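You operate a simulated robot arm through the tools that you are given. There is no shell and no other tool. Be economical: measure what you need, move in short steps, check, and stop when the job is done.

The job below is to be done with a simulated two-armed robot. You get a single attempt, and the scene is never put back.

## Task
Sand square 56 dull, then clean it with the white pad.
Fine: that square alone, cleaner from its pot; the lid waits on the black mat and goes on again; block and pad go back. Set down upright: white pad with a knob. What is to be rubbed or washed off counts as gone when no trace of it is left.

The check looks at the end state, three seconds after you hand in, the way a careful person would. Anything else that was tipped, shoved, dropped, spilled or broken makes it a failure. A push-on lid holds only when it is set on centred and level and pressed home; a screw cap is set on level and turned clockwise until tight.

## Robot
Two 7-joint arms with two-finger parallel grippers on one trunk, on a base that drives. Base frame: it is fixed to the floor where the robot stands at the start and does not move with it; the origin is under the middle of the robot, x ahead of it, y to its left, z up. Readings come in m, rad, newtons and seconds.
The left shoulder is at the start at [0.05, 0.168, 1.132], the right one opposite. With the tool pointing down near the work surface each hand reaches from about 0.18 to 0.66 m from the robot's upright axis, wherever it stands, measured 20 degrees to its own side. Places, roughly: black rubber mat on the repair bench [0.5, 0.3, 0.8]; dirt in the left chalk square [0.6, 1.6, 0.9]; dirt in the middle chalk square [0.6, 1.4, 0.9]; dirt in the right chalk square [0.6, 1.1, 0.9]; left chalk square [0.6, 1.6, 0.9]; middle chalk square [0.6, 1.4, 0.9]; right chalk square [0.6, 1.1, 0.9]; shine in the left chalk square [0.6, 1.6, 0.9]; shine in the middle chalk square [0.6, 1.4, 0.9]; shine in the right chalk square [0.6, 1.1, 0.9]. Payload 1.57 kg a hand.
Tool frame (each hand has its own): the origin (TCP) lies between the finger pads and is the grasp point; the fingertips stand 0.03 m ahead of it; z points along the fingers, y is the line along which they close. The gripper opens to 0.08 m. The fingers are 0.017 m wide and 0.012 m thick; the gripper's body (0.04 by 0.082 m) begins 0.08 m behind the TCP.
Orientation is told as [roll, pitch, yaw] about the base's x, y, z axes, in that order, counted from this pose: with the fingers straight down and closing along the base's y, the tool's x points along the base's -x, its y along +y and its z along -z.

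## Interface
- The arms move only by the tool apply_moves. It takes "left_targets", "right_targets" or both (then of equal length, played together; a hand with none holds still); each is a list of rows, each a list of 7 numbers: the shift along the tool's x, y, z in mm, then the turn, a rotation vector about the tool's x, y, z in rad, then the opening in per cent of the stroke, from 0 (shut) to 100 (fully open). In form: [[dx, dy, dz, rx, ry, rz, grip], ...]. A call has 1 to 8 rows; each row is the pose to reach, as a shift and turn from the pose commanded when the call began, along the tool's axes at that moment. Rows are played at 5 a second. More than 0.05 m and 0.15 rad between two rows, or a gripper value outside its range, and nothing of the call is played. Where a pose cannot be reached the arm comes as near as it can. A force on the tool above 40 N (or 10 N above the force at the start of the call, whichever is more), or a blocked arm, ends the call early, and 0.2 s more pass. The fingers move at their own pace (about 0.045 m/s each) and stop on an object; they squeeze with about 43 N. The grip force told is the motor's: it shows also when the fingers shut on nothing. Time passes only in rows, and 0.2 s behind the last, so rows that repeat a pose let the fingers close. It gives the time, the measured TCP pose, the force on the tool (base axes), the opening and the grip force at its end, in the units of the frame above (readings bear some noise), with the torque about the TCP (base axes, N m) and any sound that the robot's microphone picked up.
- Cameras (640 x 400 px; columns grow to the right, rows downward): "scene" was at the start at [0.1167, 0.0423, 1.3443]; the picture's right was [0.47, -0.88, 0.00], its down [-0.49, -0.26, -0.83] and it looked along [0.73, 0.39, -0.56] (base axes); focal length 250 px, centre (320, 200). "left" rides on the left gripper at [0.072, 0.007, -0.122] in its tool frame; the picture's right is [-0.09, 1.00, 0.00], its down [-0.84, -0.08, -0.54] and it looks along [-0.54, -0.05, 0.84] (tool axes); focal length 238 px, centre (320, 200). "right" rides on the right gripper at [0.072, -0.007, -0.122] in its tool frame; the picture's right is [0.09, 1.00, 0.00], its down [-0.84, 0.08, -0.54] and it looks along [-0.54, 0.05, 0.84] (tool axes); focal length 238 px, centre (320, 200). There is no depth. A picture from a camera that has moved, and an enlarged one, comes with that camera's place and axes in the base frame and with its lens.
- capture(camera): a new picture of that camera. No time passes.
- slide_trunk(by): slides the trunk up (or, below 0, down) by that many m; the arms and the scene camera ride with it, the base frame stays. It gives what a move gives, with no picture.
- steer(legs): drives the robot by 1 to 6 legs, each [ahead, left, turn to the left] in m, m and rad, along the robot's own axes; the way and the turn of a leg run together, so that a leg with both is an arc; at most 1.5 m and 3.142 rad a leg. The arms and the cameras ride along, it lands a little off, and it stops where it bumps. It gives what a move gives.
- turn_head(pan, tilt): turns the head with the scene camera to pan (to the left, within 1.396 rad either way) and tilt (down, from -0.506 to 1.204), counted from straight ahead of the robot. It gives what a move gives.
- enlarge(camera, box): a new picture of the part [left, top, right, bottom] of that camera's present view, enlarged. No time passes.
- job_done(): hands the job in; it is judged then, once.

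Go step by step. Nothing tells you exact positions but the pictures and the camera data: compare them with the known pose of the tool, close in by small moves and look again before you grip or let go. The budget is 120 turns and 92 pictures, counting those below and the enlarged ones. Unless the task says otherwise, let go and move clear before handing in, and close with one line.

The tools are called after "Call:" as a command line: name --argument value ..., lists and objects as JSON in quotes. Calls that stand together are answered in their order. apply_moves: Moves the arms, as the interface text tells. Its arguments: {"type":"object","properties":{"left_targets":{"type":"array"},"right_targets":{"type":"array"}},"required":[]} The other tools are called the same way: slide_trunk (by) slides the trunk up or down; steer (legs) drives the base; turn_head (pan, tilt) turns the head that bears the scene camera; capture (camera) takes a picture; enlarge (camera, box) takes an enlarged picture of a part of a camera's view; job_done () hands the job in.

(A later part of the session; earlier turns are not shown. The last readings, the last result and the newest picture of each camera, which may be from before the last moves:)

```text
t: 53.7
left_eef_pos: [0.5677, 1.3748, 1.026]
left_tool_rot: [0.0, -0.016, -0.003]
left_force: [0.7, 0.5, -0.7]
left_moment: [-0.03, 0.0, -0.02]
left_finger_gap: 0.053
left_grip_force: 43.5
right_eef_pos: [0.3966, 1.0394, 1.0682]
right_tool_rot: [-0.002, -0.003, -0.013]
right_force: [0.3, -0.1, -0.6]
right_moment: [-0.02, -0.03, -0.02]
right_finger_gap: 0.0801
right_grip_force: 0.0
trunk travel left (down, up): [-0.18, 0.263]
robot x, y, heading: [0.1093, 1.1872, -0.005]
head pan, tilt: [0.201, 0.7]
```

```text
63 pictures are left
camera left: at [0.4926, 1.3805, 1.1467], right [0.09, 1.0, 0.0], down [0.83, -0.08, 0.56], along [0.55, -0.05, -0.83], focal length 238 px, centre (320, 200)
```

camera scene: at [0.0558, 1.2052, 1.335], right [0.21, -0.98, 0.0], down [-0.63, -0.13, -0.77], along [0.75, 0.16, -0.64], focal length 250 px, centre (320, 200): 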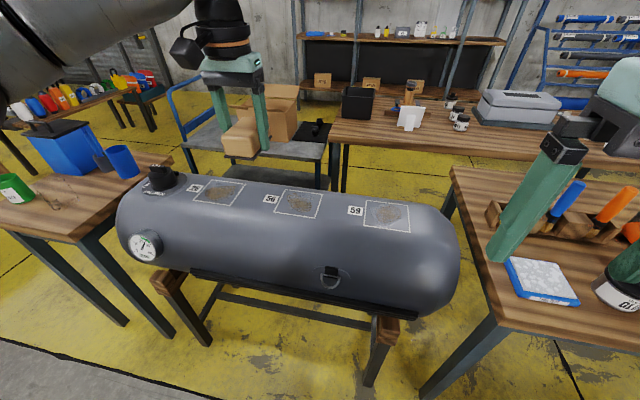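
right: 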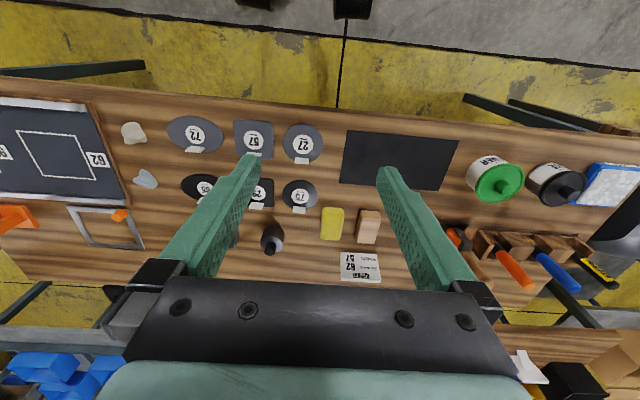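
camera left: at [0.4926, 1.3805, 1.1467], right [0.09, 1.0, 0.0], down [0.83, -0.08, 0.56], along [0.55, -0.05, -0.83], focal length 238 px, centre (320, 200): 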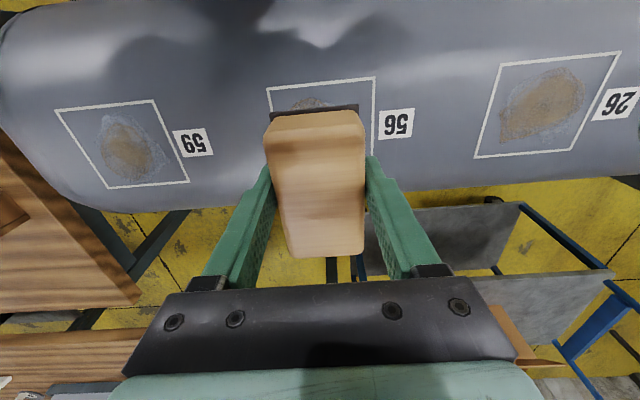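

Square 56 centre refined to (0.578, 1.378). I descend onto it with the block level.

Call:
apply_moves --left_targets '[[-10, 3, 40, 0, 0, 0, 20], [-10, 3, 80, 0, 0, 0, 20], [-10, 3, 100, 0, 0, 0, 20], [-10, 3, 106, 0, 0, 0, 20], [-10, 3, 112, 0, 0, 0, 20], [-10, 3, 116, 0, 0, 0, 20], [-10, 3, 119, 0, 0, 0, 20]]'

```text
t: 55.3
left_eef_pos: [0.5794, 1.3773, 0.9068]
left_tool_rot: [-0.001, -0.014, -0.002]
left_force: [0.0, 0.4, -1.1]
left_moment: [-0.01, 0.01, -0.04]
left_finger_gap: 0.053
left_grip_force: 43.3
right_eef_pos: [0.396, 1.0383, 1.0681]
right_tool_rot: [-0.003, -0.003, -0.013]
right_force: [0.4, 0.3, -0.1]
right_moment: [0.0, 0.03, 0.02]
right_finger_gap: 0.0801
right_grip_force: 0.1
trunk travel left (down, up): [-0.18, 0.263]
robot x, y, heading: [0.1125, 1.1856, -0.0]
head pan, tilt: [0.201, 0.7]
```

No contact yet at z 0.907; creeping further down.

Call:
apply_moves --left_targets '[[0, 0, 3, 0, 0, 0, 20], [0, 0, 6, 0, 0, 0, 20], [0, 0, 9, 0, 0, 0, 20]]'

```text
t: 56.1
left_eef_pos: [0.5805, 1.3783, 0.8976]
left_tool_rot: [-0.001, -0.016, -0.001]
left_force: [0.8, -0.9, -0.4]
left_moment: [0.0, -0.02, 0.0]
left_finger_gap: 0.0532
left_grip_force: 42.6
right_eef_pos: [0.3959, 1.0386, 1.0681]
right_tool_rot: [-0.004, -0.003, -0.013]
right_force: [-0.5, -0.8, 0.1]
right_moment: [0.03, 0.0, -0.01]
right_finger_gap: 0.0802
right_grip_force: 0.1
trunk travel left (down, up): [-0.18, 0.263]
robot x, y, heading: [0.1125, 1.19, 0.002]
head pan, tilt: [0.201, 0.7]
```

Call:
apply_moves --left_targets '[[0, 0, 3, 0, 0, 0, 20], [0, 0, 6, 0, 0, 0, 20], [0, 0, 9, 0, 0, 0, 20], [0, 0, 12, 0, 0, 0, 20]]'

Call:
enlarge --camera "scene" --box '[200, 170, 440, 320]'

```text
t: 57.1
left_eef_pos: [0.5787, 1.3775, 0.8894]
left_tool_rot: [-0.002, -0.021, -0.001]
left_force: [-1.7, 4.2, 18.4]
left_moment: [0.71, 0.21, -0.02]
left_finger_gap: 0.053
left_grip_force: 42.9
right_eef_pos: [0.3929, 1.0392, 1.0695]
right_tool_rot: [-0.002, -0.005, -0.013]
right_force: [0.9, -0.1, -0.1]
right_moment: [0.01, 0.01, -0.04]
right_finger_gap: 0.0802
right_grip_force: 0.1
trunk travel left (down, up): [-0.18, 0.263]
robot x, y, heading: [0.1138, 1.1857, 0.002]
head pan, tilt: [0.201, 0.7]
```

```text
2.67 times, centred on (320, 245) of scene
camera zoom: at [0.2326, 1.2047, 1.2156], right [0.2, -0.98, 0.0], down [-0.63, -0.13, -0.77], along [0.75, 0.15, -0.64], focal length 668 px, centre (320, 80)
```

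zoom: 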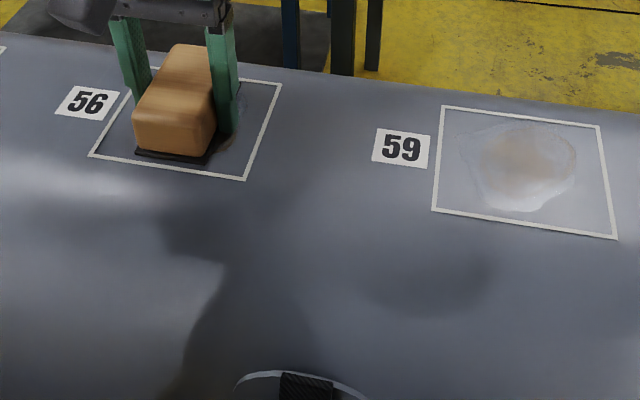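

Contact at z≈0.889 with 18 N. Moments show the +y edge carries it, so I add a slight roll and begin stroking sideways.

Call:
apply_moves --left_targets '[[0, 8, 0, -0.02, 0, 0, 20], [0, 18, 0, -0.03, 0, 0, 20], [0, 24, 0, -0.03, 0, 0, 20], [0, 12, 0, -0.03, 0, 0, 20], [0, 0, 0, -0.03, 0, 0, 20], [0, -12, 0, -0.03, 0, 0, 20], [0, -24, 0, -0.03, 0, 0, 20], [0, -10, 0, -0.03, 0, 0, 20]]'

Call:
enlarge --camera "scene" --box '[200, 170, 360, 270]'

```text
t: 58.2
left_eef_pos: [0.5787, 1.3936, 0.889]
left_tool_rot: [0.043, -0.022, 0.004]
left_force: [-7.0, 5.2, 11.9]
left_moment: [-0.32, 0.38, -0.34]
left_finger_gap: 0.0533
left_grip_force: 42.9
right_eef_pos: [0.3953, 1.0395, 1.0683]
right_tool_rot: [-0.002, -0.005, -0.01]
right_force: [-0.4, -1.4, 0.0]
right_moment: [0.01, 0.0, -0.01]
right_finger_gap: 0.08
right_grip_force: 0.0
trunk travel left (down, up): [-0.18, 0.263]
robot x, y, heading: [0.1144, 1.1877, 0.007]
head pan, tilt: [0.201, 0.7]
stopped in row 5 (left hand): the force on the tool passed its limit (the readings are from after the stop); the commanded pose is now the measured one
```

```text
4.00 times, centred on (280, 220) of scene
camera zoom: at [0.2322, 1.2053, 1.2149], right [0.2, -0.98, 0.0], down [-0.63, -0.13, -0.77], along [0.75, 0.15, -0.64], focal length 1002 px, centre (480, 120)
```

zoom: 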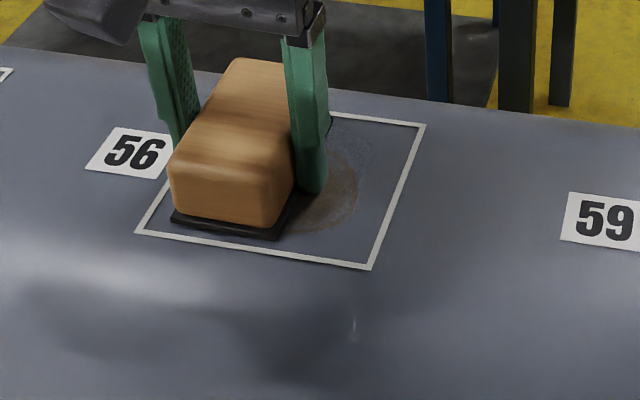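

The force limit tripped mid-stroke. I'll ease the roll and stroke with lighter pressure.

Call:
apply_moves --left_targets '[[0, 0, 0, 0.015, 0, 0, 20], [0, -8, 1, 0.015, 0, 0, 20], [0, -16, 1, 0.015, 0, 0, 20], [0, -24, 1, 0.015, 0, 0, 20], [0, -32, 1, 0.015, 0, 0, 20], [0, -40, 1, 0.015, 0, 0, 20], [0, -32, 1, 0.015, 0, 0, 20], [0, -24, 1, 0.015, 0, 0, 20]]'

Call:
enlarge --camera "scene" --box '[200, 170, 360, 270]'

```text
t: 58.8
left_eef_pos: [0.5812, 1.3916, 0.8897]
left_tool_rot: [0.037, -0.025, 0.01]
left_force: [-7.7, 6.5, 10.8]
left_moment: [-0.16, 0.29, -0.31]
left_finger_gap: 0.053
left_grip_force: 43.0
right_eef_pos: [0.3943, 1.0404, 1.0689]
right_tool_rot: [-0.004, -0.005, -0.01]
right_force: [-0.7, -0.6, 0.3]
right_moment: [0.05, -0.02, 0.01]
right_finger_gap: 0.08
right_grip_force: 0.0
trunk travel left (down, up): [-0.18, 0.263]
robot x, y, heading: [0.1109, 1.1896, 0.002]
head pan, tilt: [0.201, 0.7]
stopped in row 3 (left hand): the force on the tool passed its limit (the readings are from after the stop); the commanded pose is now the measured one
```

```text
4.00 times, centred on (280, 220) of scene
camera zoom: at [0.2323, 1.206, 1.215], right [0.2, -0.98, 0.0], down [-0.63, -0.13, -0.77], along [0.75, 0.16, -0.64], focal length 1002 px, centre (480, 120)
```

zoom: 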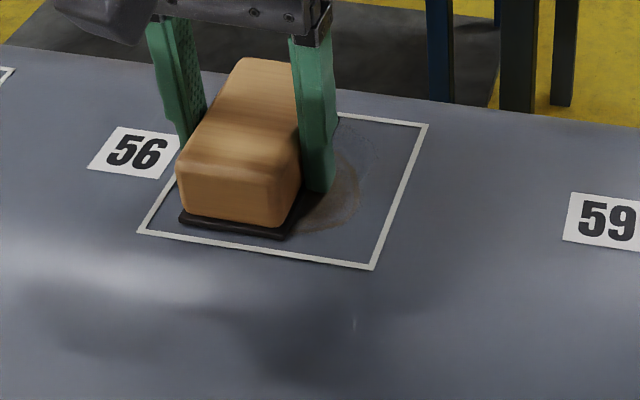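

The block is sticking under too much load. I'll unload it by a few mm, level it and read the force before stroking again.

Call:
apply_moves --left_targets '[[0, 0, -4, 0, 0, 0, 20], [0, 0, -4, 0.018, 0.008, -0.01, 20], [0, 0, -4, 0.018, 0.008, -0.01, 20]]'

Call:
apply_moves --left_targets '[[0, 0, 1, 0, 0, 0, 20], [0, 0, 2, 0, 0, 0, 20], [0, 0, 3, 0, 0, 0, 20], [0, 0, 4, 0, 0, 0, 20]]'

```text
t: 59.6
left_eef_pos: [0.5811, 1.3909, 0.8919]
left_tool_rot: [0.015, -0.016, 0.021]
left_force: [-0.4, -0.3, -1.1]
left_moment: [0.0, 0.03, -0.01]
left_finger_gap: 0.0533
left_grip_force: 43.6
right_eef_pos: [0.3955, 1.0401, 1.0686]
right_tool_rot: [-0.004, -0.005, -0.011]
right_force: [0.6, -0.5, 0.8]
right_moment: [-0.01, -0.01, -0.01]
right_finger_gap: 0.08
right_grip_force: 0.0
trunk travel left (down, up): [-0.18, 0.263]
robot x, y, heading: [0.1122, 1.1889, 0.002]
head pan, tilt: [0.201, 0.7]
```

```text
t: 60.6
left_eef_pos: [0.5818, 1.391, 0.8905]
left_tool_rot: [0.018, -0.02, 0.021]
left_force: [-0.9, 3.0, 4.9]
left_moment: [-0.12, 0.07, -0.04]
left_finger_gap: 0.0533
left_grip_force: 43.3
right_eef_pos: [0.3967, 1.0403, 1.0681]
right_tool_rot: [-0.005, -0.005, -0.009]
right_force: [0.3, -0.3, 1.0]
right_moment: [-0.01, 0.02, -0.01]
right_finger_gap: 0.08
right_grip_force: 0.0
trunk travel left (down, up): [-0.18, 0.263]
robot x, y, heading: [0.1122, 1.1907, 0.008]
head pan, tilt: [0.201, 0.7]
```

Light 5 N contact now. Stroking in -y, with roll and yaw trimmed.

Call:
apply_moves --left_targets '[[0, -4, 0, 0.012, 0, 0.015, 20], [0, -10, 0, 0.012, 0, 0.02, 20], [0, -16, 0, 0.012, 0, 0.02, 20], [0, -22, 0, 0.012, 0, 0.02, 20], [0, -28, 0, 0.012, 0, 0.02, 20], [0, -34, 0, 0.012, 0, 0.02, 20], [0, -38, 0, 0.012, 0, 0.02, 20]]'

Call:
enlarge --camera "scene" --box '[200, 170, 360, 270]'

```text
t: 62.2
left_eef_pos: [0.5826, 1.3524, 0.889]
left_tool_rot: [0.002, -0.018, 0.0]
left_force: [0.2, 3.3, 8.7]
left_moment: [-0.2, -0.1, 0.04]
left_finger_gap: 0.0532
left_grip_force: 43.1
right_eef_pos: [0.3943, 1.0396, 1.0683]
right_tool_rot: [-0.004, -0.007, -0.01]
right_force: [0.3, -0.6, 0.2]
right_moment: [0.02, 0.02, -0.02]
right_finger_gap: 0.08
right_grip_force: 0.1
trunk travel left (down, up): [-0.18, 0.263]
robot x, y, heading: [0.1105, 1.1865, 0.01]
head pan, tilt: [0.201, 0.7]
```

```text
4.00 times, centred on (280, 220) of scene
camera zoom: at [0.2332, 1.2058, 1.2151], right [0.2, -0.98, 0.0], down [-0.63, -0.13, -0.77], along [0.75, 0.15, -0.64], focal length 1002 px, centre (480, 120)
```

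zoom: 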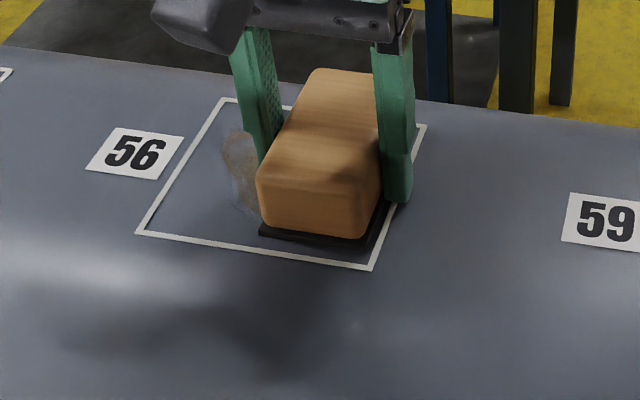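

It slides well now. I'll do repeated level strokes across the square.

Call:
apply_moves --left_targets '[[0, 10, 0, 0, 0, 0, 20], [0, 20, 0, 0, 0, 0, 20], [0, 30, 0, 0, 0, 0, 20], [0, 40, 0, 0, 0, 0, 20], [0, 48, 0, 0, 0, 0, 20], [0, 40, 0, 0, 0, 0, 20], [0, 30, 0, 0, 0, 0, 20], [0, 20, 0, 0, 0, 0, 20]]'

Call:
apply_moves --left_targets '[[0, -10, 0, 0, 0, 0, 20], [0, -20, 0, 0, 0, 0, 20], [0, -10, 0, 0, 0, 0, 20], [0, 0, 0, 0, 0, 0, 20], [0, 10, 0, 0, 0, 0, 20], [0, 20, 0, 0, 0, 0, 20], [0, 28, 0, 0, 0, 0, 20], [0, 28, -6, 0, 0, 0, 20]]'

Call:
apply_moves --left_targets '[[0, 0, -40, 0, 0, 0, 20], [0, 0, -80, 0, 0, 0, 20], [20, 40, -90, 0, 0, 0, 20], [40, 80, -90, 0, 0, 0, 20]]'

Call:
enlarge --camera "scene" --box '[200, 170, 360, 270]'

```text
t: 64.0
left_eef_pos: [0.5805, 1.3727, 0.8885]
left_tool_rot: [0.006, -0.016, -0.002]
left_force: [-0.7, 5.6, 10.8]
left_moment: [-0.16, 0.03, -0.01]
left_finger_gap: 0.053
left_grip_force: 43.1
right_eef_pos: [0.3958, 1.0395, 1.0681]
right_tool_rot: [-0.005, -0.004, -0.01]
right_force: [-0.2, -0.8, 0.6]
right_moment: [0.02, 0.01, 0.01]
right_finger_gap: 0.08
right_grip_force: 0.0
trunk travel left (down, up): [-0.18, 0.263]
robot x, y, heading: [0.1145, 1.1872, 0.007]
head pan, tilt: [0.201, 0.7]
```

```text
t: 65.8
left_eef_pos: [0.5824, 1.4018, 0.8922]
left_tool_rot: [0.009, -0.012, 0.002]
left_force: [-0.4, 0.5, -1.6]
left_moment: [0.0, 0.03, 0.0]
left_finger_gap: 0.0532
left_grip_force: 43.2
right_eef_pos: [0.3957, 1.0399, 1.0681]
right_tool_rot: [-0.004, -0.007, -0.009]
right_force: [-0.1, -0.3, 0.6]
right_moment: [0.0, 0.01, 0.01]
right_finger_gap: 0.0802
right_grip_force: 0.1
trunk travel left (down, up): [-0.18, 0.263]
robot x, y, heading: [0.111, 1.1899, 0.004]
head pan, tilt: [0.201, 0.7]
```

```text
t: 66.8
left_eef_pos: [0.5394, 1.4809, 0.9844]
left_tool_rot: [0.005, -0.016, -0.001]
left_force: [-0.1, -0.8, -1.7]
left_moment: [0.0, -0.05, 0.01]
left_finger_gap: 0.0531
left_grip_force: 43.1
right_eef_pos: [0.3954, 1.0417, 1.0677]
right_tool_rot: [-0.002, -0.004, -0.009]
right_force: [0.1, -1.3, -0.5]
right_moment: [0.02, 0.0, -0.03]
right_finger_gap: 0.0802
right_grip_force: 0.0
trunk travel left (down, up): [-0.18, 0.263]
robot x, y, heading: [0.1148, 1.1888, 0.003]
head pan, tilt: [0.201, 0.7]
```

```text
4.00 times, centred on (280, 220) of scene
camera zoom: at [0.2337, 1.2064, 1.215], right [0.2, -0.98, 0.0], down [-0.63, -0.13, -0.77], along [0.75, 0.15, -0.64], focal length 1002 px, centre (480, 120)
```

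zoom: 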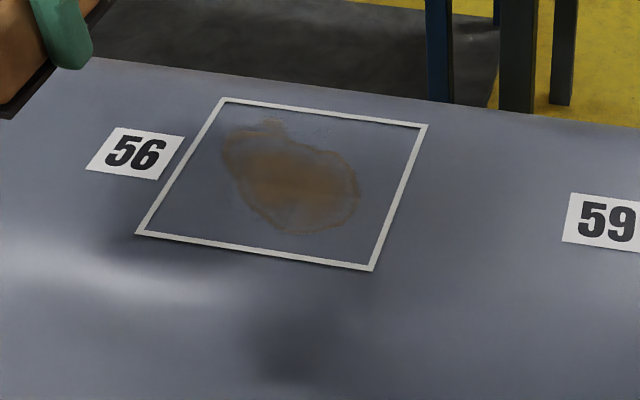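

Most of the shine is gone; faint specks remain on the far side (x≈0.625, y 1.37–1.41). I'll look closer from the left camera before the tilted pass.

Call:
enlarge --camera "scene" --box '[250, 188, 310, 240]'

Call:
apply_moves --left_targets '[[40, 0, -40, 0, 0, 0, 20], [80, 0, -60, 0, 0, 0, 20], [90, -40, -60, 0, 0, 0, 20], [90, -80, -60, 0, 0, 0, 20]]'

Call:
capture --camera "left"

```text
7.69 times, centred on (280, 214) of scene
camera zoom: at [0.2337, 1.2064, 1.215], right [0.2, -0.98, 0.0], down [-0.63, -0.13, -0.77], along [0.75, 0.15, -0.64], focal length 1927 px, centre (628, 92)
```

zoom: 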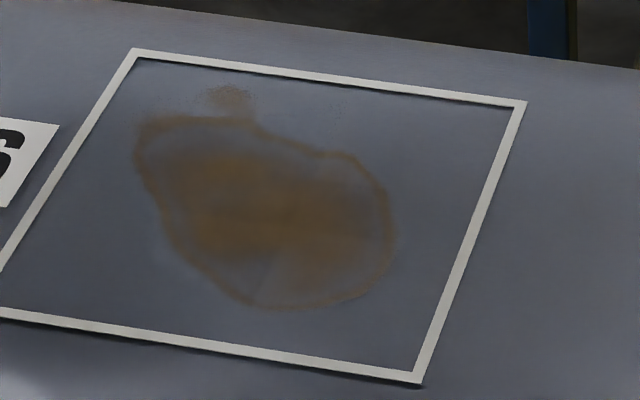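

```text
refused: row 1 steps farther than a row can; nothing moved
```

```text
56 pictures are left
camera left: at [0.4654, 1.4852, 1.1046], right [0.09, 1.0, 0.01], down [0.83, -0.08, 0.55], along [0.55, -0.05, -0.83], focal length 238 px, centre (320, 200)
```

left: 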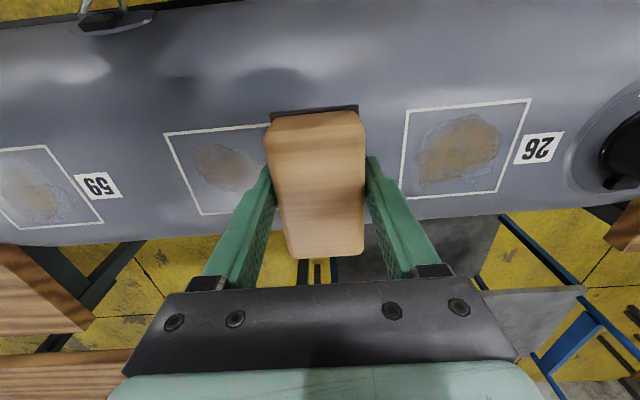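

Only specks at the far edge remain. I move over with a 0.2 rad tilt to sand that strip.

Call:
apply_moves --left_targets '[[-25, -30, 0, 0, 0, 0, 20], [-50, -60, 0, 0, 0.1, 0, 20], [-80, -85, 15, 0, 0.2, 0, 20], [-88, -88, 50, 0, 0.2, 0, 20], [-88, -88, 80, 0, 0.2, 0, 20], [-88, -88, 92, 0, 0.2, 0, 20], [-88, -88, 96, 0, 0.2, 0, 20]]'

```text
t: 68.4
left_eef_pos: [0.5989, 1.4135, 0.8945]
left_tool_rot: [0.004, 0.173, 0.004]
left_force: [1.2, 3.6, 22.6]
left_moment: [0.11, -1.07, 0.03]
left_finger_gap: 0.0535
left_grip_force: 43.5
left hand out of reach, approached as far as the arm can: row 3, 4, 5, 6, 7
right_eef_pos: [0.3956, 1.0391, 1.07]
right_tool_rot: [-0.001, -0.008, -0.007]
right_force: [0.8, 0.1, 0.3]
right_moment: [0.04, 0.01, -0.03]
right_finger_gap: 0.0799
right_grip_force: 0.1
trunk travel left (down, up): [-0.18, 0.263]
robot x, y, heading: [0.1093, 1.1861, 0.005]
head pan, tilt: [0.201, 0.7]
```

Out of reach at this tilt. I'll lift, lower the trunk further, and drive 3 cm forward.

Call:
apply_moves --left_targets '[[0, 0, -20, 0, 0, 0, 20], [5, 0, -60, 0, 0, 0, 20], [15, 0, -100, 0, 0, 0, 20], [25, 0, -140, 0, 0, 0, 20]]'

Call:
slide_trunk --by -0.1

Call:
turn_head --pan 0.0 --tilt 1.15

Call:
capture --camera "scene"

```text
t: 69.4
left_eef_pos: [0.5779, 1.426, 1.0208]
left_tool_rot: [0.006, 0.183, 0.002]
left_force: [0.6, -0.3, -1.4]
left_moment: [0.02, 0.0, -0.05]
left_finger_gap: 0.0532
left_grip_force: 43.1
left hand out of reach, approached as far as the arm can: row 1, 2, 3, 4
right_eef_pos: [0.3947, 1.0404, 1.0684]
right_tool_rot: [-0.002, -0.006, -0.01]
right_force: [-0.8, -0.1, -0.5]
right_moment: [0.03, -0.02, -0.03]
right_finger_gap: 0.0799
right_grip_force: 0.1
trunk travel left (down, up): [-0.18, 0.263]
robot x, y, heading: [0.1136, 1.1912, 0.005]
head pan, tilt: [0.201, 0.7]
```

```text
t: 70.8
left_eef_pos: [0.5789, 1.4255, 0.9216]
left_tool_rot: [0.004, 0.181, 0.003]
left_force: [0.5, 0.2, -0.8]
left_moment: [-0.01, 0.01, 0.01]
left_finger_gap: 0.0528
left_grip_force: 42.8
right_eef_pos: [0.3964, 1.0408, 0.9682]
right_tool_rot: [-0.002, -0.006, -0.01]
right_force: [0.3, -0.5, 0.3]
right_moment: [0.03, -0.02, -0.02]
right_finger_gap: 0.0802
right_grip_force: 0.1
trunk travel left (down, up): [-0.08, 0.363]
robot x, y, heading: [0.1109, 1.1911, 0.006]
head pan, tilt: [0.201, 0.7]
```

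```text
t: 71.7
left_eef_pos: [0.578, 1.4261, 0.9208]
left_tool_rot: [0.004, 0.182, 0.002]
left_force: [-0.4, -0.6, -1.9]
left_moment: [-0.01, -0.01, -0.01]
left_finger_gap: 0.0531
left_grip_force: 42.4
right_eef_pos: [0.3969, 1.0407, 0.9685]
right_tool_rot: [-0.004, -0.003, -0.01]
right_force: [-0.2, -0.3, -0.6]
right_moment: [0.02, -0.01, 0.0]
right_finger_gap: 0.08
right_grip_force: 0.1
trunk travel left (down, up): [-0.08, 0.363]
robot x, y, heading: [0.1132, 1.1873, 0.005]
head pan, tilt: [0.0, 1.15]
```

```text
55 pictures are left
camera scene: at [0.2104, 1.189, 1.0819], right [0.0, -1.0, 0.0], down [-0.91, 0.0, -0.41], along [0.41, 0.0, -0.91], focal length 250 px, centre (320, 200)
```

scene: 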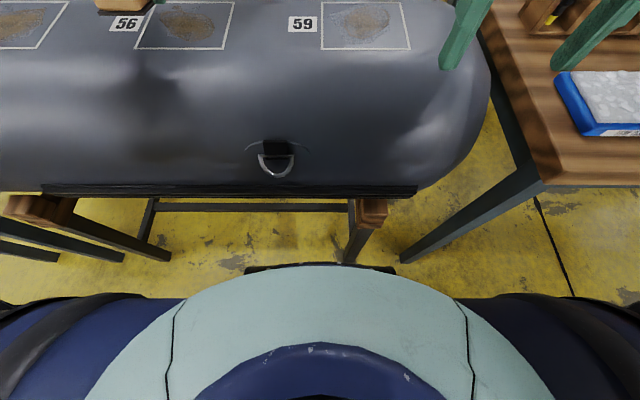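

The base is close to the stand's leg, so I won't drive on; I'll test the reach with the lower trunk first.

Call:
apply_moves --left_targets '[[-15, -15, -10, 0, 0, 0, 20], [-30, -30, -10, 0, 0, 0, 20], [-45, -42, -8, 0, 0, 0, 20], [-50, -48, 5, 0, 0, 0, 20]]'

```text
t: 72.7
left_eef_pos: [0.5798, 1.4129, 0.9024]
left_tool_rot: [0.003, 0.182, 0.001]
left_force: [0.0, -0.2, -1.1]
left_moment: [0.0, 0.0, 0.01]
left_finger_gap: 0.0531
left_grip_force: 43.6
left hand out of reach, approached as far as the arm can: row 1, 2, 3, 4
right_eef_pos: [0.3966, 1.0403, 0.9681]
right_tool_rot: [-0.004, -0.004, -0.012]
right_force: [0.1, -0.2, 0.6]
right_moment: [-0.02, 0.01, 0.01]
right_finger_gap: 0.0798
right_grip_force: 0.0
trunk travel left (down, up): [-0.08, 0.363]
robot x, y, heading: [0.1117, 1.1866, 0.005]
head pan, tilt: [0.0, 1.15]
```

Tilting costs reach, while level sanding already covered almost everything within the block's footprint. So I level the tool, raise the trunk and sand 2 cm further out in x.

Call:
slide_trunk --by 0.1

Call:
apply_moves --left_targets '[[-10, -5, 0, 0, -0.1, 0, 20], [-20, -10, 0, 0, -0.12, 0, 20], [-25, -20, 20, 0, -0.12, 0, 20], [-25, -25, 60, 0, -0.12, 0, 20], [-25, -25, 80, 0, -0.12, 0, 20]]'

```text
t: 74.0
left_eef_pos: [0.5801, 1.413, 1.0012]
left_tool_rot: [0.004, 0.183, 0.001]
left_force: [-0.3, -0.3, -1.9]
left_moment: [0.0, 0.02, 0.03]
left_finger_gap: 0.0531
left_grip_force: 43.1
right_eef_pos: [0.3962, 1.0394, 1.0679]
right_tool_rot: [-0.003, -0.004, -0.013]
right_force: [0.4, 0.1, 0.4]
right_moment: [-0.02, -0.05, 0.01]
right_finger_gap: 0.0797
right_grip_force: 0.1
trunk travel left (down, up): [-0.18, 0.263]
robot x, y, heading: [0.1153, 1.1902, 0.004]
head pan, tilt: [0.0, 1.15]
```

```text
t: 75.2
left_eef_pos: [0.589, 1.3882, 0.919]
left_tool_rot: [0.002, 0.061, 0.001]
left_force: [0.7, -0.1, -0.9]
left_moment: [0.02, -0.01, -0.02]
left_finger_gap: 0.0529
left_grip_force: 42.4
right_eef_pos: [0.3963, 1.0414, 1.0683]
right_tool_rot: [-0.004, -0.002, -0.009]
right_force: [1.3, -0.1, -0.1]
right_moment: [0.0, -0.02, -0.02]
right_finger_gap: 0.0798
right_grip_force: 0.0
trunk travel left (down, up): [-0.18, 0.263]
robot x, y, heading: [0.1168, 1.1876, 0.009]
head pan, tilt: [0.0, 1.15]
```

Call:
apply_moves --left_targets '[[-10, 0, 10, 0, 0, 0, 20], [-18, 0, 20, 0, 0, 0, 20], [-18, 0, 26, 0, 0, 0, 20], [-18, 0, 29, 0, 0, 0, 20], [-18, 0, 31, 0, 0, 0, 20]]'

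```text
t: 76.4
left_eef_pos: [0.6059, 1.3879, 0.8901]
left_tool_rot: [0.002, 0.054, 0.001]
left_force: [0.1, 1.7, 16.4]
left_moment: [0.12, -0.64, 0.09]
left_finger_gap: 0.0532
left_grip_force: 42.5
right_eef_pos: [0.3956, 1.0406, 1.0688]
right_tool_rot: [-0.004, -0.006, -0.009]
right_force: [0.2, -0.5, 0.3]
right_moment: [-0.02, -0.02, -0.02]
right_finger_gap: 0.0801
right_grip_force: 0.0
trunk travel left (down, up): [-0.18, 0.263]
robot x, y, heading: [0.1145, 1.1851, 0.003]
head pan, tilt: [0.0, 1.15]
```

Contact, at the far end as wanted. Stroking across y.

Call:
apply_moves --left_targets '[[0, 4, -0.5, 0, 0, 0, 20], [0, 11, -0.5, 0, 0, 0, 20], [0, 16, -0.5, 0, 0, 0, 20], [0, 8, -0.5, 0, 0, 0, 20], [0, 0, -0.5, 0, 0, 0, 20], [0, -8, -0.5, 0, 0, 0, 20], [0, -16, -0.5, 0, 0, 0, 20], [0, -24, -0.5, 0, 0, 0, 20]]'

Call:
apply_moves --left_targets '[[0, -8, 0, 0, 0, 0, 20], [0, 0, 0, 0, 0, 0, 20], [0, 8, 0, 0, -0.03, 0, 20], [0, 16, 0, 0, -0.05, 0, 20], [0, 24, 0, 0, -0.07, 0, 20], [0, 32, 0, 0, -0.07, 0, 20], [0, 40, 0, 0, -0.07, 0, 20]]'

```text
t: 78.2
left_eef_pos: [0.5976, 1.3755, 0.8894]
left_tool_rot: [0.002, 0.053, 0.001]
left_force: [6.4, 4.7, 18.8]
left_moment: [0.37, -1.18, 0.17]
left_finger_gap: 0.0533
left_grip_force: 42.8
left hand out of reach, approached as far as the arm can: row 6, 7, 8
right_eef_pos: [0.3958, 1.0412, 1.0686]
right_tool_rot: [-0.005, -0.005, -0.011]
right_force: [0.0, 0.1, -0.5]
right_moment: [0.02, 0.03, 0.02]
right_finger_gap: 0.0803
right_grip_force: 0.0
trunk travel left (down, up): [-0.18, 0.263]
robot x, y, heading: [0.1119, 1.1874, 0.005]
head pan, tilt: [0.0, 1.15]
```

```text
t: 79.8
left_eef_pos: [0.5967, 1.4148, 0.8885]
left_tool_rot: [0.003, -0.011, 0.003]
left_force: [-0.3, -5.4, 12.9]
left_moment: [-0.52, 0.35, 0.24]
left_finger_gap: 0.0532
left_grip_force: 43.0
left hand out of reach, approached as far as the arm can: row 1
right_eef_pos: [0.3952, 1.0397, 1.0685]
right_tool_rot: [-0.002, -0.004, -0.012]
right_force: [0.4, -0.4, 0.1]
right_moment: [0.0, -0.03, -0.02]
right_finger_gap: 0.0801
right_grip_force: 0.0
trunk travel left (down, up): [-0.18, 0.263]
robot x, y, heading: [0.1143, 1.1841, 0.001]
head pan, tilt: [0.0, 1.15]
```

Call:
apply_moves --left_targets '[[0, -9, 0, 0, 0, 0, 20], [0, -18, 0, 0, 0, 0, 20], [0, -27, 0, 0, 0, 0, 20], [0, -36, 0, 0, 0, 0, 20], [0, -45, 0, 0, 0, 0, 20], [0, -54, 0, 0, 0, 0, 20], [0, -60, 0, 0, 0, 0, 20], [0, -60, -10, 0, 0, 0, 20]]'

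Call:
apply_moves --left_targets '[[0, 0, -40, 0, 0, 0, 20], [30, 0, -80, 0, 0, 0, 20], [70, 0, -105, 0, 0, 0, 20], [110, 0, -110, 0, 0, 0, 20], [145, 0, -110, 0, 0, 0, 20]]'

Call:
turn_head --pan 0.45 --tilt 0.8

Call:
capture --camera "scene"

```text
t: 81.6
left_eef_pos: [0.5946, 1.357, 0.8963]
left_tool_rot: [0.002, -0.006, 0.0]
left_force: [-0.3, 0.7, -1.4]
left_moment: [-0.02, 0.01, 0.04]
left_finger_gap: 0.053
left_grip_force: 43.3
left hand out of reach, approached as far as the arm can: row 7, 8
right_eef_pos: [0.3955, 1.0393, 1.0685]
right_tool_rot: [-0.002, -0.006, -0.012]
right_force: [-1.2, -0.1, 0.1]
right_moment: [-0.02, 0.01, -0.05]
right_finger_gap: 0.08
right_grip_force: 0.1
trunk travel left (down, up): [-0.18, 0.263]
robot x, y, heading: [0.1132, 1.187, 0.002]
head pan, tilt: [0.0, 1.15]
```

```text
t: 82.8
left_eef_pos: [0.449, 1.3577, 1.0068]
left_tool_rot: [0.002, -0.008, 0.003]
left_force: [-0.7, 0.4, -1.7]
left_moment: [0.02, -0.01, 0.03]
left_finger_gap: 0.053
left_grip_force: 43.3
right_eef_pos: [0.396, 1.0407, 1.0685]
right_tool_rot: [-0.002, -0.007, -0.008]
right_force: [0.5, -0.6, 0.9]
right_moment: [-0.01, 0.01, -0.01]
right_finger_gap: 0.0798
right_grip_force: 0.1
trunk travel left (down, up): [-0.18, 0.263]
robot x, y, heading: [0.1096, 1.1863, 0.002]
head pan, tilt: [0.0, 1.15]
```

```text
t: 83.7
left_eef_pos: [0.4491, 1.3567, 1.0068]
left_tool_rot: [0.001, -0.008, 0.002]
left_force: [0.0, 0.5, 0.1]
left_moment: [-0.02, 0.01, 0.01]
left_finger_gap: 0.0532
left_grip_force: 42.6
right_eef_pos: [0.3959, 1.0411, 1.0679]
right_tool_rot: [-0.004, -0.003, -0.01]
right_force: [0.6, 0.4, -0.6]
right_moment: [-0.01, -0.02, 0.04]
right_finger_gap: 0.0799
right_grip_force: 0.1
trunk travel left (down, up): [-0.18, 0.263]
robot x, y, heading: [0.1087, 1.1891, 0.003]
head pan, tilt: [0.45, 0.799]
```

```text
54 pictures are left
camera scene: at [0.2232, 1.2241, 1.2067], right [0.44, -0.9, 0.0], down [-0.65, -0.31, -0.7], along [0.63, 0.3, -0.72], focal length 250 px, centre (320, 200)
```

scene: 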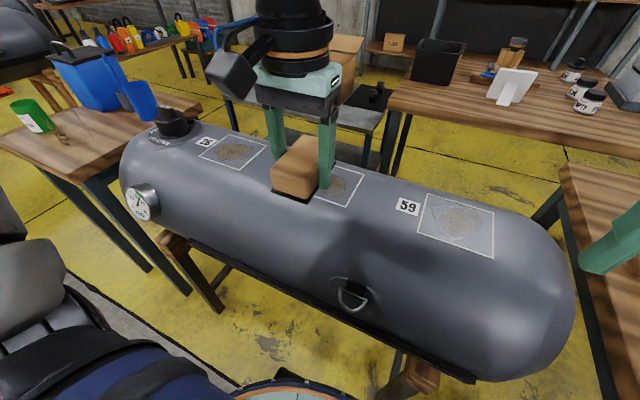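

Call:
apply_moves --left_targets '[[0, 40, -30, 0, 0, 0, 20], [0, 85, -40, 0, 0, 0, 20], [0, 130, -40, 0, 0, 0, 20], [0, 170, -40, 0, 0, 0, 20]]'

Call:
enlarge --camera "scene" --box '[270, 145, 380, 215]'

Call:
enlarge --camera "left" --box '[130, 60, 350, 220]'

```text
t: 84.7
left_eef_pos: [0.4484, 1.5292, 1.0472]
left_tool_rot: [0.005, -0.01, -0.001]
left_force: [-0.3, 0.1, -1.8]
left_moment: [0.0, -0.01, -0.02]
left_finger_gap: 0.0528
left_grip_force: 43.0
right_eef_pos: [0.3959, 1.0401, 1.0687]
right_tool_rot: [-0.003, -0.006, -0.009]
right_force: [0.7, 0.7, 1.0]
right_moment: [-0.01, 0.0, -0.02]
right_finger_gap: 0.0799
right_grip_force: 0.1
trunk travel left (down, up): [-0.18, 0.263]
robot x, y, heading: [0.1122, 1.1897, 0.006]
head pan, tilt: [0.45, 0.799]
```

```text
5.71 times, centred on (325, 180) of scene
camera zoom: at [0.2232, 1.2245, 1.2067], right [0.44, -0.9, 0.0], down [-0.64, -0.31, -0.7], along [0.63, 0.31, -0.72], focal length 1432 px, centre (291, 314)
```

zoom: 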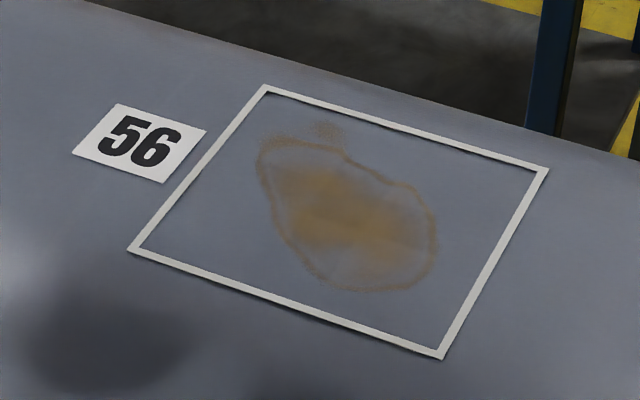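

```text
2.50 times, centred on (240, 140) of left
camera zoom: at [0.375, 1.534, 1.1684], right [0.09, 1.0, 0.0], down [0.83, -0.08, 0.55], along [0.55, -0.05, -0.84], focal length 596 px, centre (520, 350)
```

zoom: 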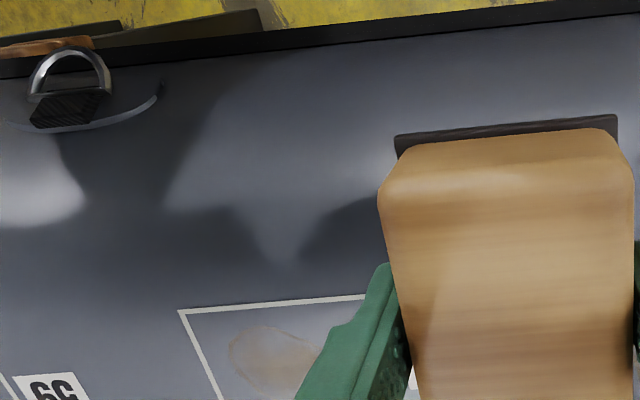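

Shine looks gone; only the brown dirt remains. One more view from another angle to be sure.

Call:
apply_moves --left_targets '[[0, 40, -10, 0, 0, 0, 20], [0, 80, -20, 0, 0, 0, 20]]'

Call:
enlarge --camera "left" --box '[60, 120, 280, 260]'

```text
t: 85.3
left_eef_pos: [0.4484, 1.6086, 1.0675]
left_tool_rot: [0.003, -0.009, 0.001]
left_force: [0.2, 0.1, -1.0]
left_moment: [0.01, 0.05, 0.01]
left_finger_gap: 0.053
left_grip_force: 42.3
right_eef_pos: [0.3957, 1.0412, 1.068]
right_tool_rot: [-0.003, -0.002, -0.009]
right_force: [0.6, 0.4, -0.7]
right_moment: [-0.01, 0.03, 0.02]
right_finger_gap: 0.0798
right_grip_force: 0.0
trunk travel left (down, up): [-0.18, 0.263]
robot x, y, heading: [0.1131, 1.1904, 0.0]
head pan, tilt: [0.45, 0.799]
```

```text
2.86 times, centred on (170, 190) of left
camera zoom: at [0.3741, 1.6142, 1.1892], right [0.09, 1.0, 0.0], down [0.83, -0.08, 0.55], along [0.55, -0.05, -0.84], focal length 681 px, centre (749, 229)
```

zoom: 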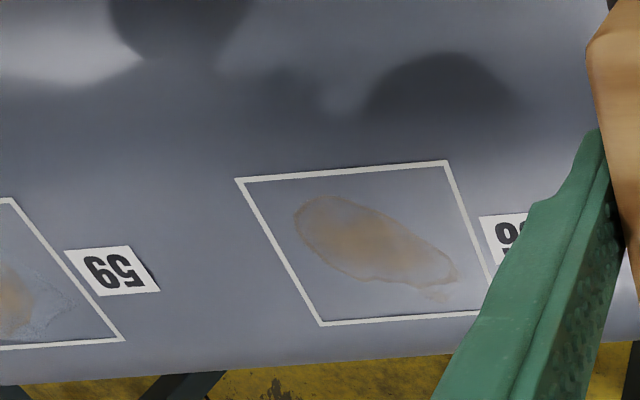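

Sanded clean. I return to the bench with the block.

Call:
slide_trunk --by 0.12

Call:
steer --legs '[[-0.18, 0.0, 0.0], [0.0, -1.19, 0.0], [0.2, 0.0, 0.0]]'

Call:
apply_moves --left_targets '[[-40, -20, 0, 0, 0, 0, 20], [-80, -40, 0, 0, 0, 0, 20], [-110, -80, 0, 0, 0, 0, 20], [-130, -125, 0, 0, 0, 0, 20], [-150, -170, 0, 0, 0, 0, 20], [-165, -190, 20, 0, 0, 0, 20], [-165, -190, 60, 0, 0, 0, 20], [-165, -190, 90, 0, 0, 0, 20]]'

```text
t: 86.8
left_eef_pos: [0.4499, 1.6106, 1.1881]
left_tool_rot: [0.004, -0.009, 0.0]
left_force: [0.3, -0.1, -0.5]
left_moment: [0.0, 0.02, 0.01]
left_finger_gap: 0.053
left_grip_force: 43.0
right_eef_pos: [0.3955, 1.0403, 1.1889]
right_tool_rot: [-0.003, -0.004, -0.01]
right_force: [-1.0, 0.5, 0.2]
right_moment: [-0.02, 0.01, 0.01]
right_finger_gap: 0.0799
right_grip_force: 0.1
trunk travel left (down, up): [-0.3, 0.143]
robot x, y, heading: [0.1134, 1.1871, 0.0]
head pan, tilt: [0.45, 0.799]
```

```text
t: 95.1
left_eef_pos: [0.4719, 0.4243, 1.1879]
left_tool_rot: [0.003, -0.011, -0.006]
left_force: [0.6, 0.9, -0.8]
left_moment: [0.02, 0.01, -0.04]
left_finger_gap: 0.0533
left_grip_force: 42.9
right_eef_pos: [0.4161, -0.1428, 1.1872]
right_tool_rot: [-0.002, -0.002, -0.016]
right_force: [0.3, 0.6, -0.4]
right_moment: [-0.04, 0.0, -0.01]
right_finger_gap: 0.0801
right_grip_force: 0.0
trunk travel left (down, up): [-0.3, 0.143]
robot x, y, heading: [0.1343, 0.0052, 0.001]
head pan, tilt: [0.45, 0.799]
```

```text
t: 96.9
left_eef_pos: [0.6373, 0.2351, 1.1001]
left_tool_rot: [0.002, -0.01, -0.004]
left_force: [0.4, 0.6, -1.2]
left_moment: [0.03, 0.0, -0.03]
left_finger_gap: 0.0531
left_grip_force: 43.4
left hand out of reach, approached as far as the arm can: row 6
right_eef_pos: [0.4158, -0.1426, 1.1891]
right_tool_rot: [-0.005, -0.005, -0.017]
right_force: [0.1, -1.0, 0.0]
right_moment: [-0.01, -0.05, 0.0]
right_finger_gap: 0.0801
right_grip_force: 0.1
trunk travel left (down, up): [-0.3, 0.143]
robot x, y, heading: [0.1348, 0.0034, -0.001]
head pan, tilt: [0.45, 0.799]
```

Call:
slide_trunk --by -0.16

Call:
apply_moves --left_targets '[[-14, -14, 0, 0, 0, 0.004, 20], [-14, -14, 40, 0, 0, 0.004, 20], [-14, -14, 75, 0, 0, 0.004, 20], [-14, -14, 90, 0, 0, 0.004, 20]]'

Call:
capture --camera "left"

```text
t: 98.7
left_eef_pos: [0.6376, 0.2338, 0.94]
left_tool_rot: [0.004, -0.008, -0.004]
left_force: [-0.4, -0.1, -0.3]
left_moment: [0.01, 0.0, 0.02]
left_finger_gap: 0.0531
left_grip_force: 43.2
right_eef_pos: [0.416, -0.1439, 1.0275]
right_tool_rot: [-0.003, -0.006, -0.016]
right_force: [0.0, -0.1, -0.4]
right_moment: [0.0, 0.01, 0.0]
right_finger_gap: 0.0803
right_grip_force: 0.0
trunk travel left (down, up): [-0.14, 0.303]
robot x, y, heading: [0.1323, 0.0034, 0.001]
head pan, tilt: [0.45, 0.799]
```

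```text
t: 99.7
left_eef_pos: [0.651, 0.2209, 0.8492]
left_tool_rot: [0.004, -0.011, -0.01]
left_force: [0.7, 0.5, -0.2]
left_moment: [-0.02, -0.02, 0.03]
left_finger_gap: 0.053
left_grip_force: 42.4
left hand out of reach, approached as far as the arm can: row 1
right_eef_pos: [0.4169, -0.1433, 1.0288]
right_tool_rot: [-0.003, -0.005, -0.016]
right_force: [-0.4, -0.2, -0.3]
right_moment: [-0.03, 0.0, 0.03]
right_finger_gap: 0.08
right_grip_force: 0.0
trunk travel left (down, up): [-0.14, 0.303]
robot x, y, heading: [0.1344, 0.0051, -0.001]
head pan, tilt: [0.45, 0.799]
```

```text
50 pictures are left
camera left: at [0.5772, 0.2266, 0.9707], right [0.1, 0.99, 0.0], down [0.83, -0.09, 0.55], along [0.55, -0.05, -0.83], focal length 238 px, centre (320, 200)
```

left: 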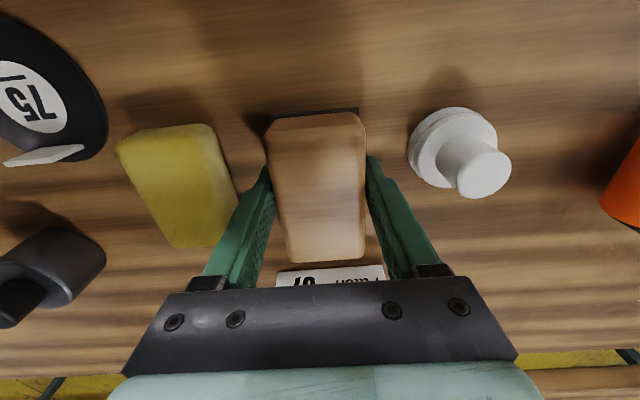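

Good alignment. I lower it to the bench and release when contact is felt.

Call:
apply_moves --left_targets '[[0, 0, 8, 0, 0, 0, 20], [0, 0, 14, 0, 0, 0, 20], [0, 0, 18, 0, 0, 0, 20], [0, 0, 20, 0, 0, 0, 20]]'

```text
t: 100.7
left_eef_pos: [0.6515, 0.221, 0.8308]
left_tool_rot: [0.003, -0.011, -0.009]
left_force: [0.5, 0.0, 1.7]
left_moment: [-0.08, 0.02, -0.01]
left_finger_gap: 0.0528
left_grip_force: 43.0
right_eef_pos: [0.4167, -0.1445, 1.0287]
right_tool_rot: [-0.003, -0.006, -0.015]
right_force: [-0.3, 0.6, -1.2]
right_moment: [-0.01, -0.04, -0.02]
right_finger_gap: 0.08
right_grip_force: 0.1
trunk travel left (down, up): [-0.14, 0.303]
robot x, y, heading: [0.133, 0.0019, 0.001]
head pan, tilt: [0.45, 0.799]
```

Call:
apply_moves --left_targets '[[0, 0, 0.5, 0, 0, 0, 60], [0, 0, 0.5, 0, 0, 0, 90], [0, 0, 0.5, 0, 0, 0, 90], [0, 0, -20, 0, 0, 0, 90], [0, 0, -50, 0, 0, 0, 90], [0, 0, -90, 0, 0, 0, 90]]'

Call:
apply_moves --left_targets '[[30, 20, -30, 0, 0, 0, 90], [60, 50, -50, 0, 0, 0, 100], [80, 90, -70, 0, 0, 0, 100], [100, 130, -90, 0, 0, 0, 100], [125, 170, -90, 0, 0, 0, 100], [150, 205, -90, 0, 0, 0, 100], [175, 235, -80, 0, 0, 0, 100]]'

Call:
capture --camera "left"

Call:
capture --camera "scene"

```text
t: 102.1
left_eef_pos: [0.6512, 0.2207, 0.9207]
left_tool_rot: [0.001, -0.011, -0.01]
left_force: [0.3, 0.4, 0.2]
left_moment: [0.03, 0.0, 0.0]
left_finger_gap: 0.0719
left_grip_force: 0.1
right_eef_pos: [0.4166, -0.1427, 1.0289]
right_tool_rot: [-0.005, -0.007, -0.015]
right_force: [-0.4, 0.4, -1.4]
right_moment: [0.01, 0.01, 0.02]
right_finger_gap: 0.0799
right_grip_force: 0.0
trunk travel left (down, up): [-0.14, 0.303]
robot x, y, heading: [0.1375, 0.0067, -0.005]
head pan, tilt: [0.45, 0.799]
```

```text
t: 103.7
left_eef_pos: [0.4776, 0.458, 0.9982]
left_tool_rot: [0.003, -0.009, -0.009]
left_force: [-0.2, 0.6, 0.0]
left_moment: [0.03, -0.02, -0.01]
left_finger_gap: 0.08
left_grip_force: 0.1
right_eef_pos: [0.4166, -0.1436, 1.0281]
right_tool_rot: [-0.005, -0.003, -0.016]
right_force: [0.6, 0.7, -0.7]
right_moment: [0.0, 0.0, -0.01]
right_finger_gap: 0.0799
right_grip_force: 0.1
trunk travel left (down, up): [-0.14, 0.303]
robot x, y, heading: [0.1316, 0.0061, -0.003]
head pan, tilt: [0.45, 0.799]
```

```text
49 pictures are left
camera left: at [0.4032, 0.4642, 1.1196], right [0.1, 0.99, 0.0], down [0.83, -0.09, 0.55], along [0.55, -0.05, -0.84], focal length 238 px, centre (320, 200)
```

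left: 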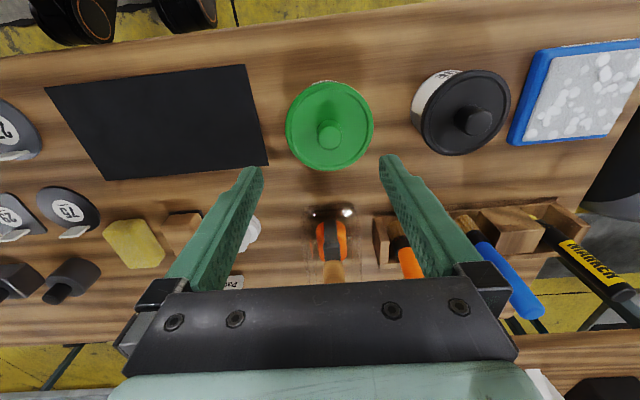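

```text
48 pictures are left
camera scene: at [0.2442, 0.0414, 1.1667], right [0.43, -0.9, 0.0], down [-0.65, -0.31, -0.7], along [0.63, 0.3, -0.72], focal length 250 px, centre (320, 200)
```

scene: 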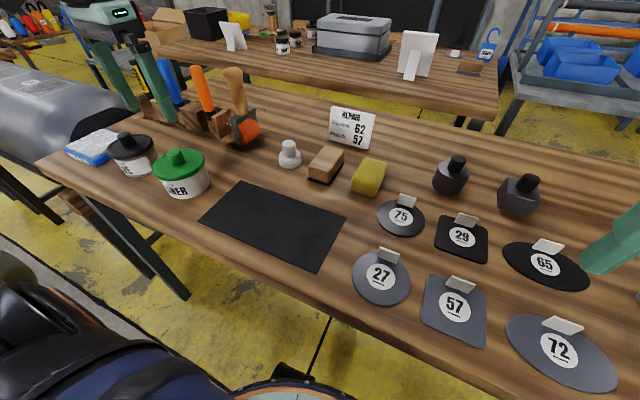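

Block is back in place. The lid's knob is at about (0.487, 0.469); I line up over it and look again.

Call:
apply_moves --left_targets '[[-10, 11, 20, 0, 0, -0.009, 70], [-10, 11, 50, 0, 0, -0.009, 70]]'

Call:
capture --camera "left"

Call:
enlarge --camera "scene" --box '[60, 60, 300, 210]'

```text
t: 104.3
left_eef_pos: [0.4895, 0.4685, 0.9478]
left_tool_rot: [0.003, -0.009, 0.0]
left_force: [0.0, -0.1, 1.1]
left_moment: [-0.02, -0.02, -0.05]
left_finger_gap: 0.056
left_grip_force: 0.1
right_eef_pos: [0.4173, -0.1438, 1.0286]
right_tool_rot: [-0.004, -0.004, -0.016]
right_force: [0.5, 0.6, 0.2]
right_moment: [-0.01, 0.01, 0.01]
right_finger_gap: 0.0799
right_grip_force: 0.0
trunk travel left (down, up): [-0.14, 0.303]
robot x, y, heading: [0.1327, 0.0067, -0.005]
head pan, tilt: [0.45, 0.799]
```

```text
47 pictures are left
camera left: at [0.4146, 0.4735, 1.0695], right [0.09, 1.0, 0.0], down [0.83, -0.08, 0.55], along [0.55, -0.05, -0.84], focal length 238 px, centre (320, 200)
```

left: 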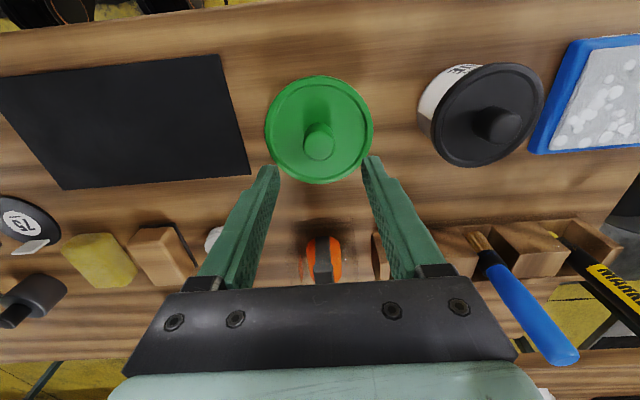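

```text
2.67 times, centred on (180, 135) of scene
camera zoom: at [0.2443, 0.0413, 1.1667], right [0.43, -0.9, 0.0], down [-0.65, -0.31, -0.7], along [0.63, 0.3, -0.72], focal length 668 px, centre (693, 373)
```

zoom: 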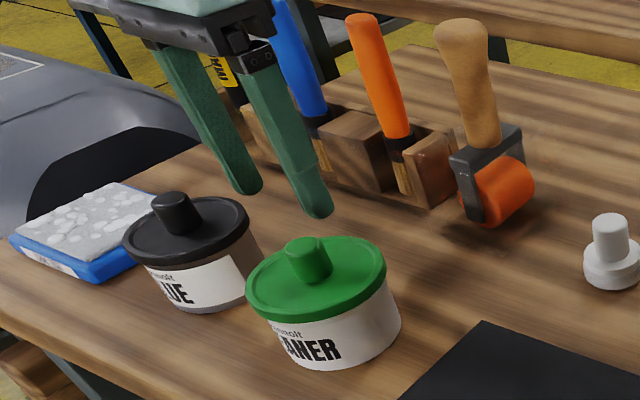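

Knob centre at (0.485, 0.4665, 0.87). I go down around it, feeling for the lid.

Call:
apply_moves --left_targets '[[4.5, -2, 20, 0, 0.009, 0, 70], [4.5, -2, 40, 0, 0.009, 0, 70], [4.5, -2, 53, 0, 0.009, 0, 70]]'

Call:
enlarge --camera "scene" --box '[110, 100, 270, 200]'

Call:
capture --camera "left"

```text
t: 105.1
left_eef_pos: [0.4851, 0.4671, 0.8955]
left_tool_rot: [0.005, 0.0, 0.002]
left_force: [-0.1, -0.6, -1.1]
left_moment: [-0.01, 0.01, 0.0]
left_finger_gap: 0.056
left_grip_force: 0.1
right_eef_pos: [0.4171, -0.1436, 1.0289]
right_tool_rot: [-0.002, -0.006, -0.016]
right_force: [0.2, 0.5, 1.2]
right_moment: [-0.01, 0.01, -0.02]
right_finger_gap: 0.0802
right_grip_force: 0.0
trunk travel left (down, up): [-0.14, 0.303]
robot x, y, heading: [0.1315, 0.006, 0.001]
head pan, tilt: [0.45, 0.799]
```

```text
4.00 times, centred on (190, 150) of scene
camera zoom: at [0.2443, 0.0412, 1.1667], right [0.43, -0.9, 0.0], down [-0.65, -0.31, -0.7], along [0.63, 0.3, -0.72], focal length 1002 px, centre (840, 400)
```

zoom: 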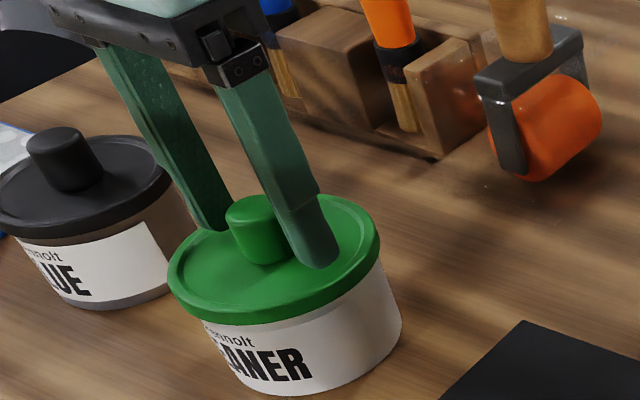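

```text
44 pictures are left
camera left: at [0.4114, 0.4713, 1.0179], right [0.09, 1.0, 0.0], down [0.84, -0.08, 0.54], along [0.54, -0.05, -0.84], focal length 238 px, centre (320, 200)
```

left: 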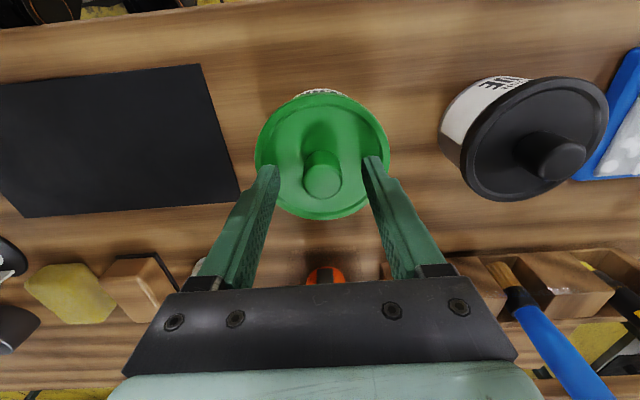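

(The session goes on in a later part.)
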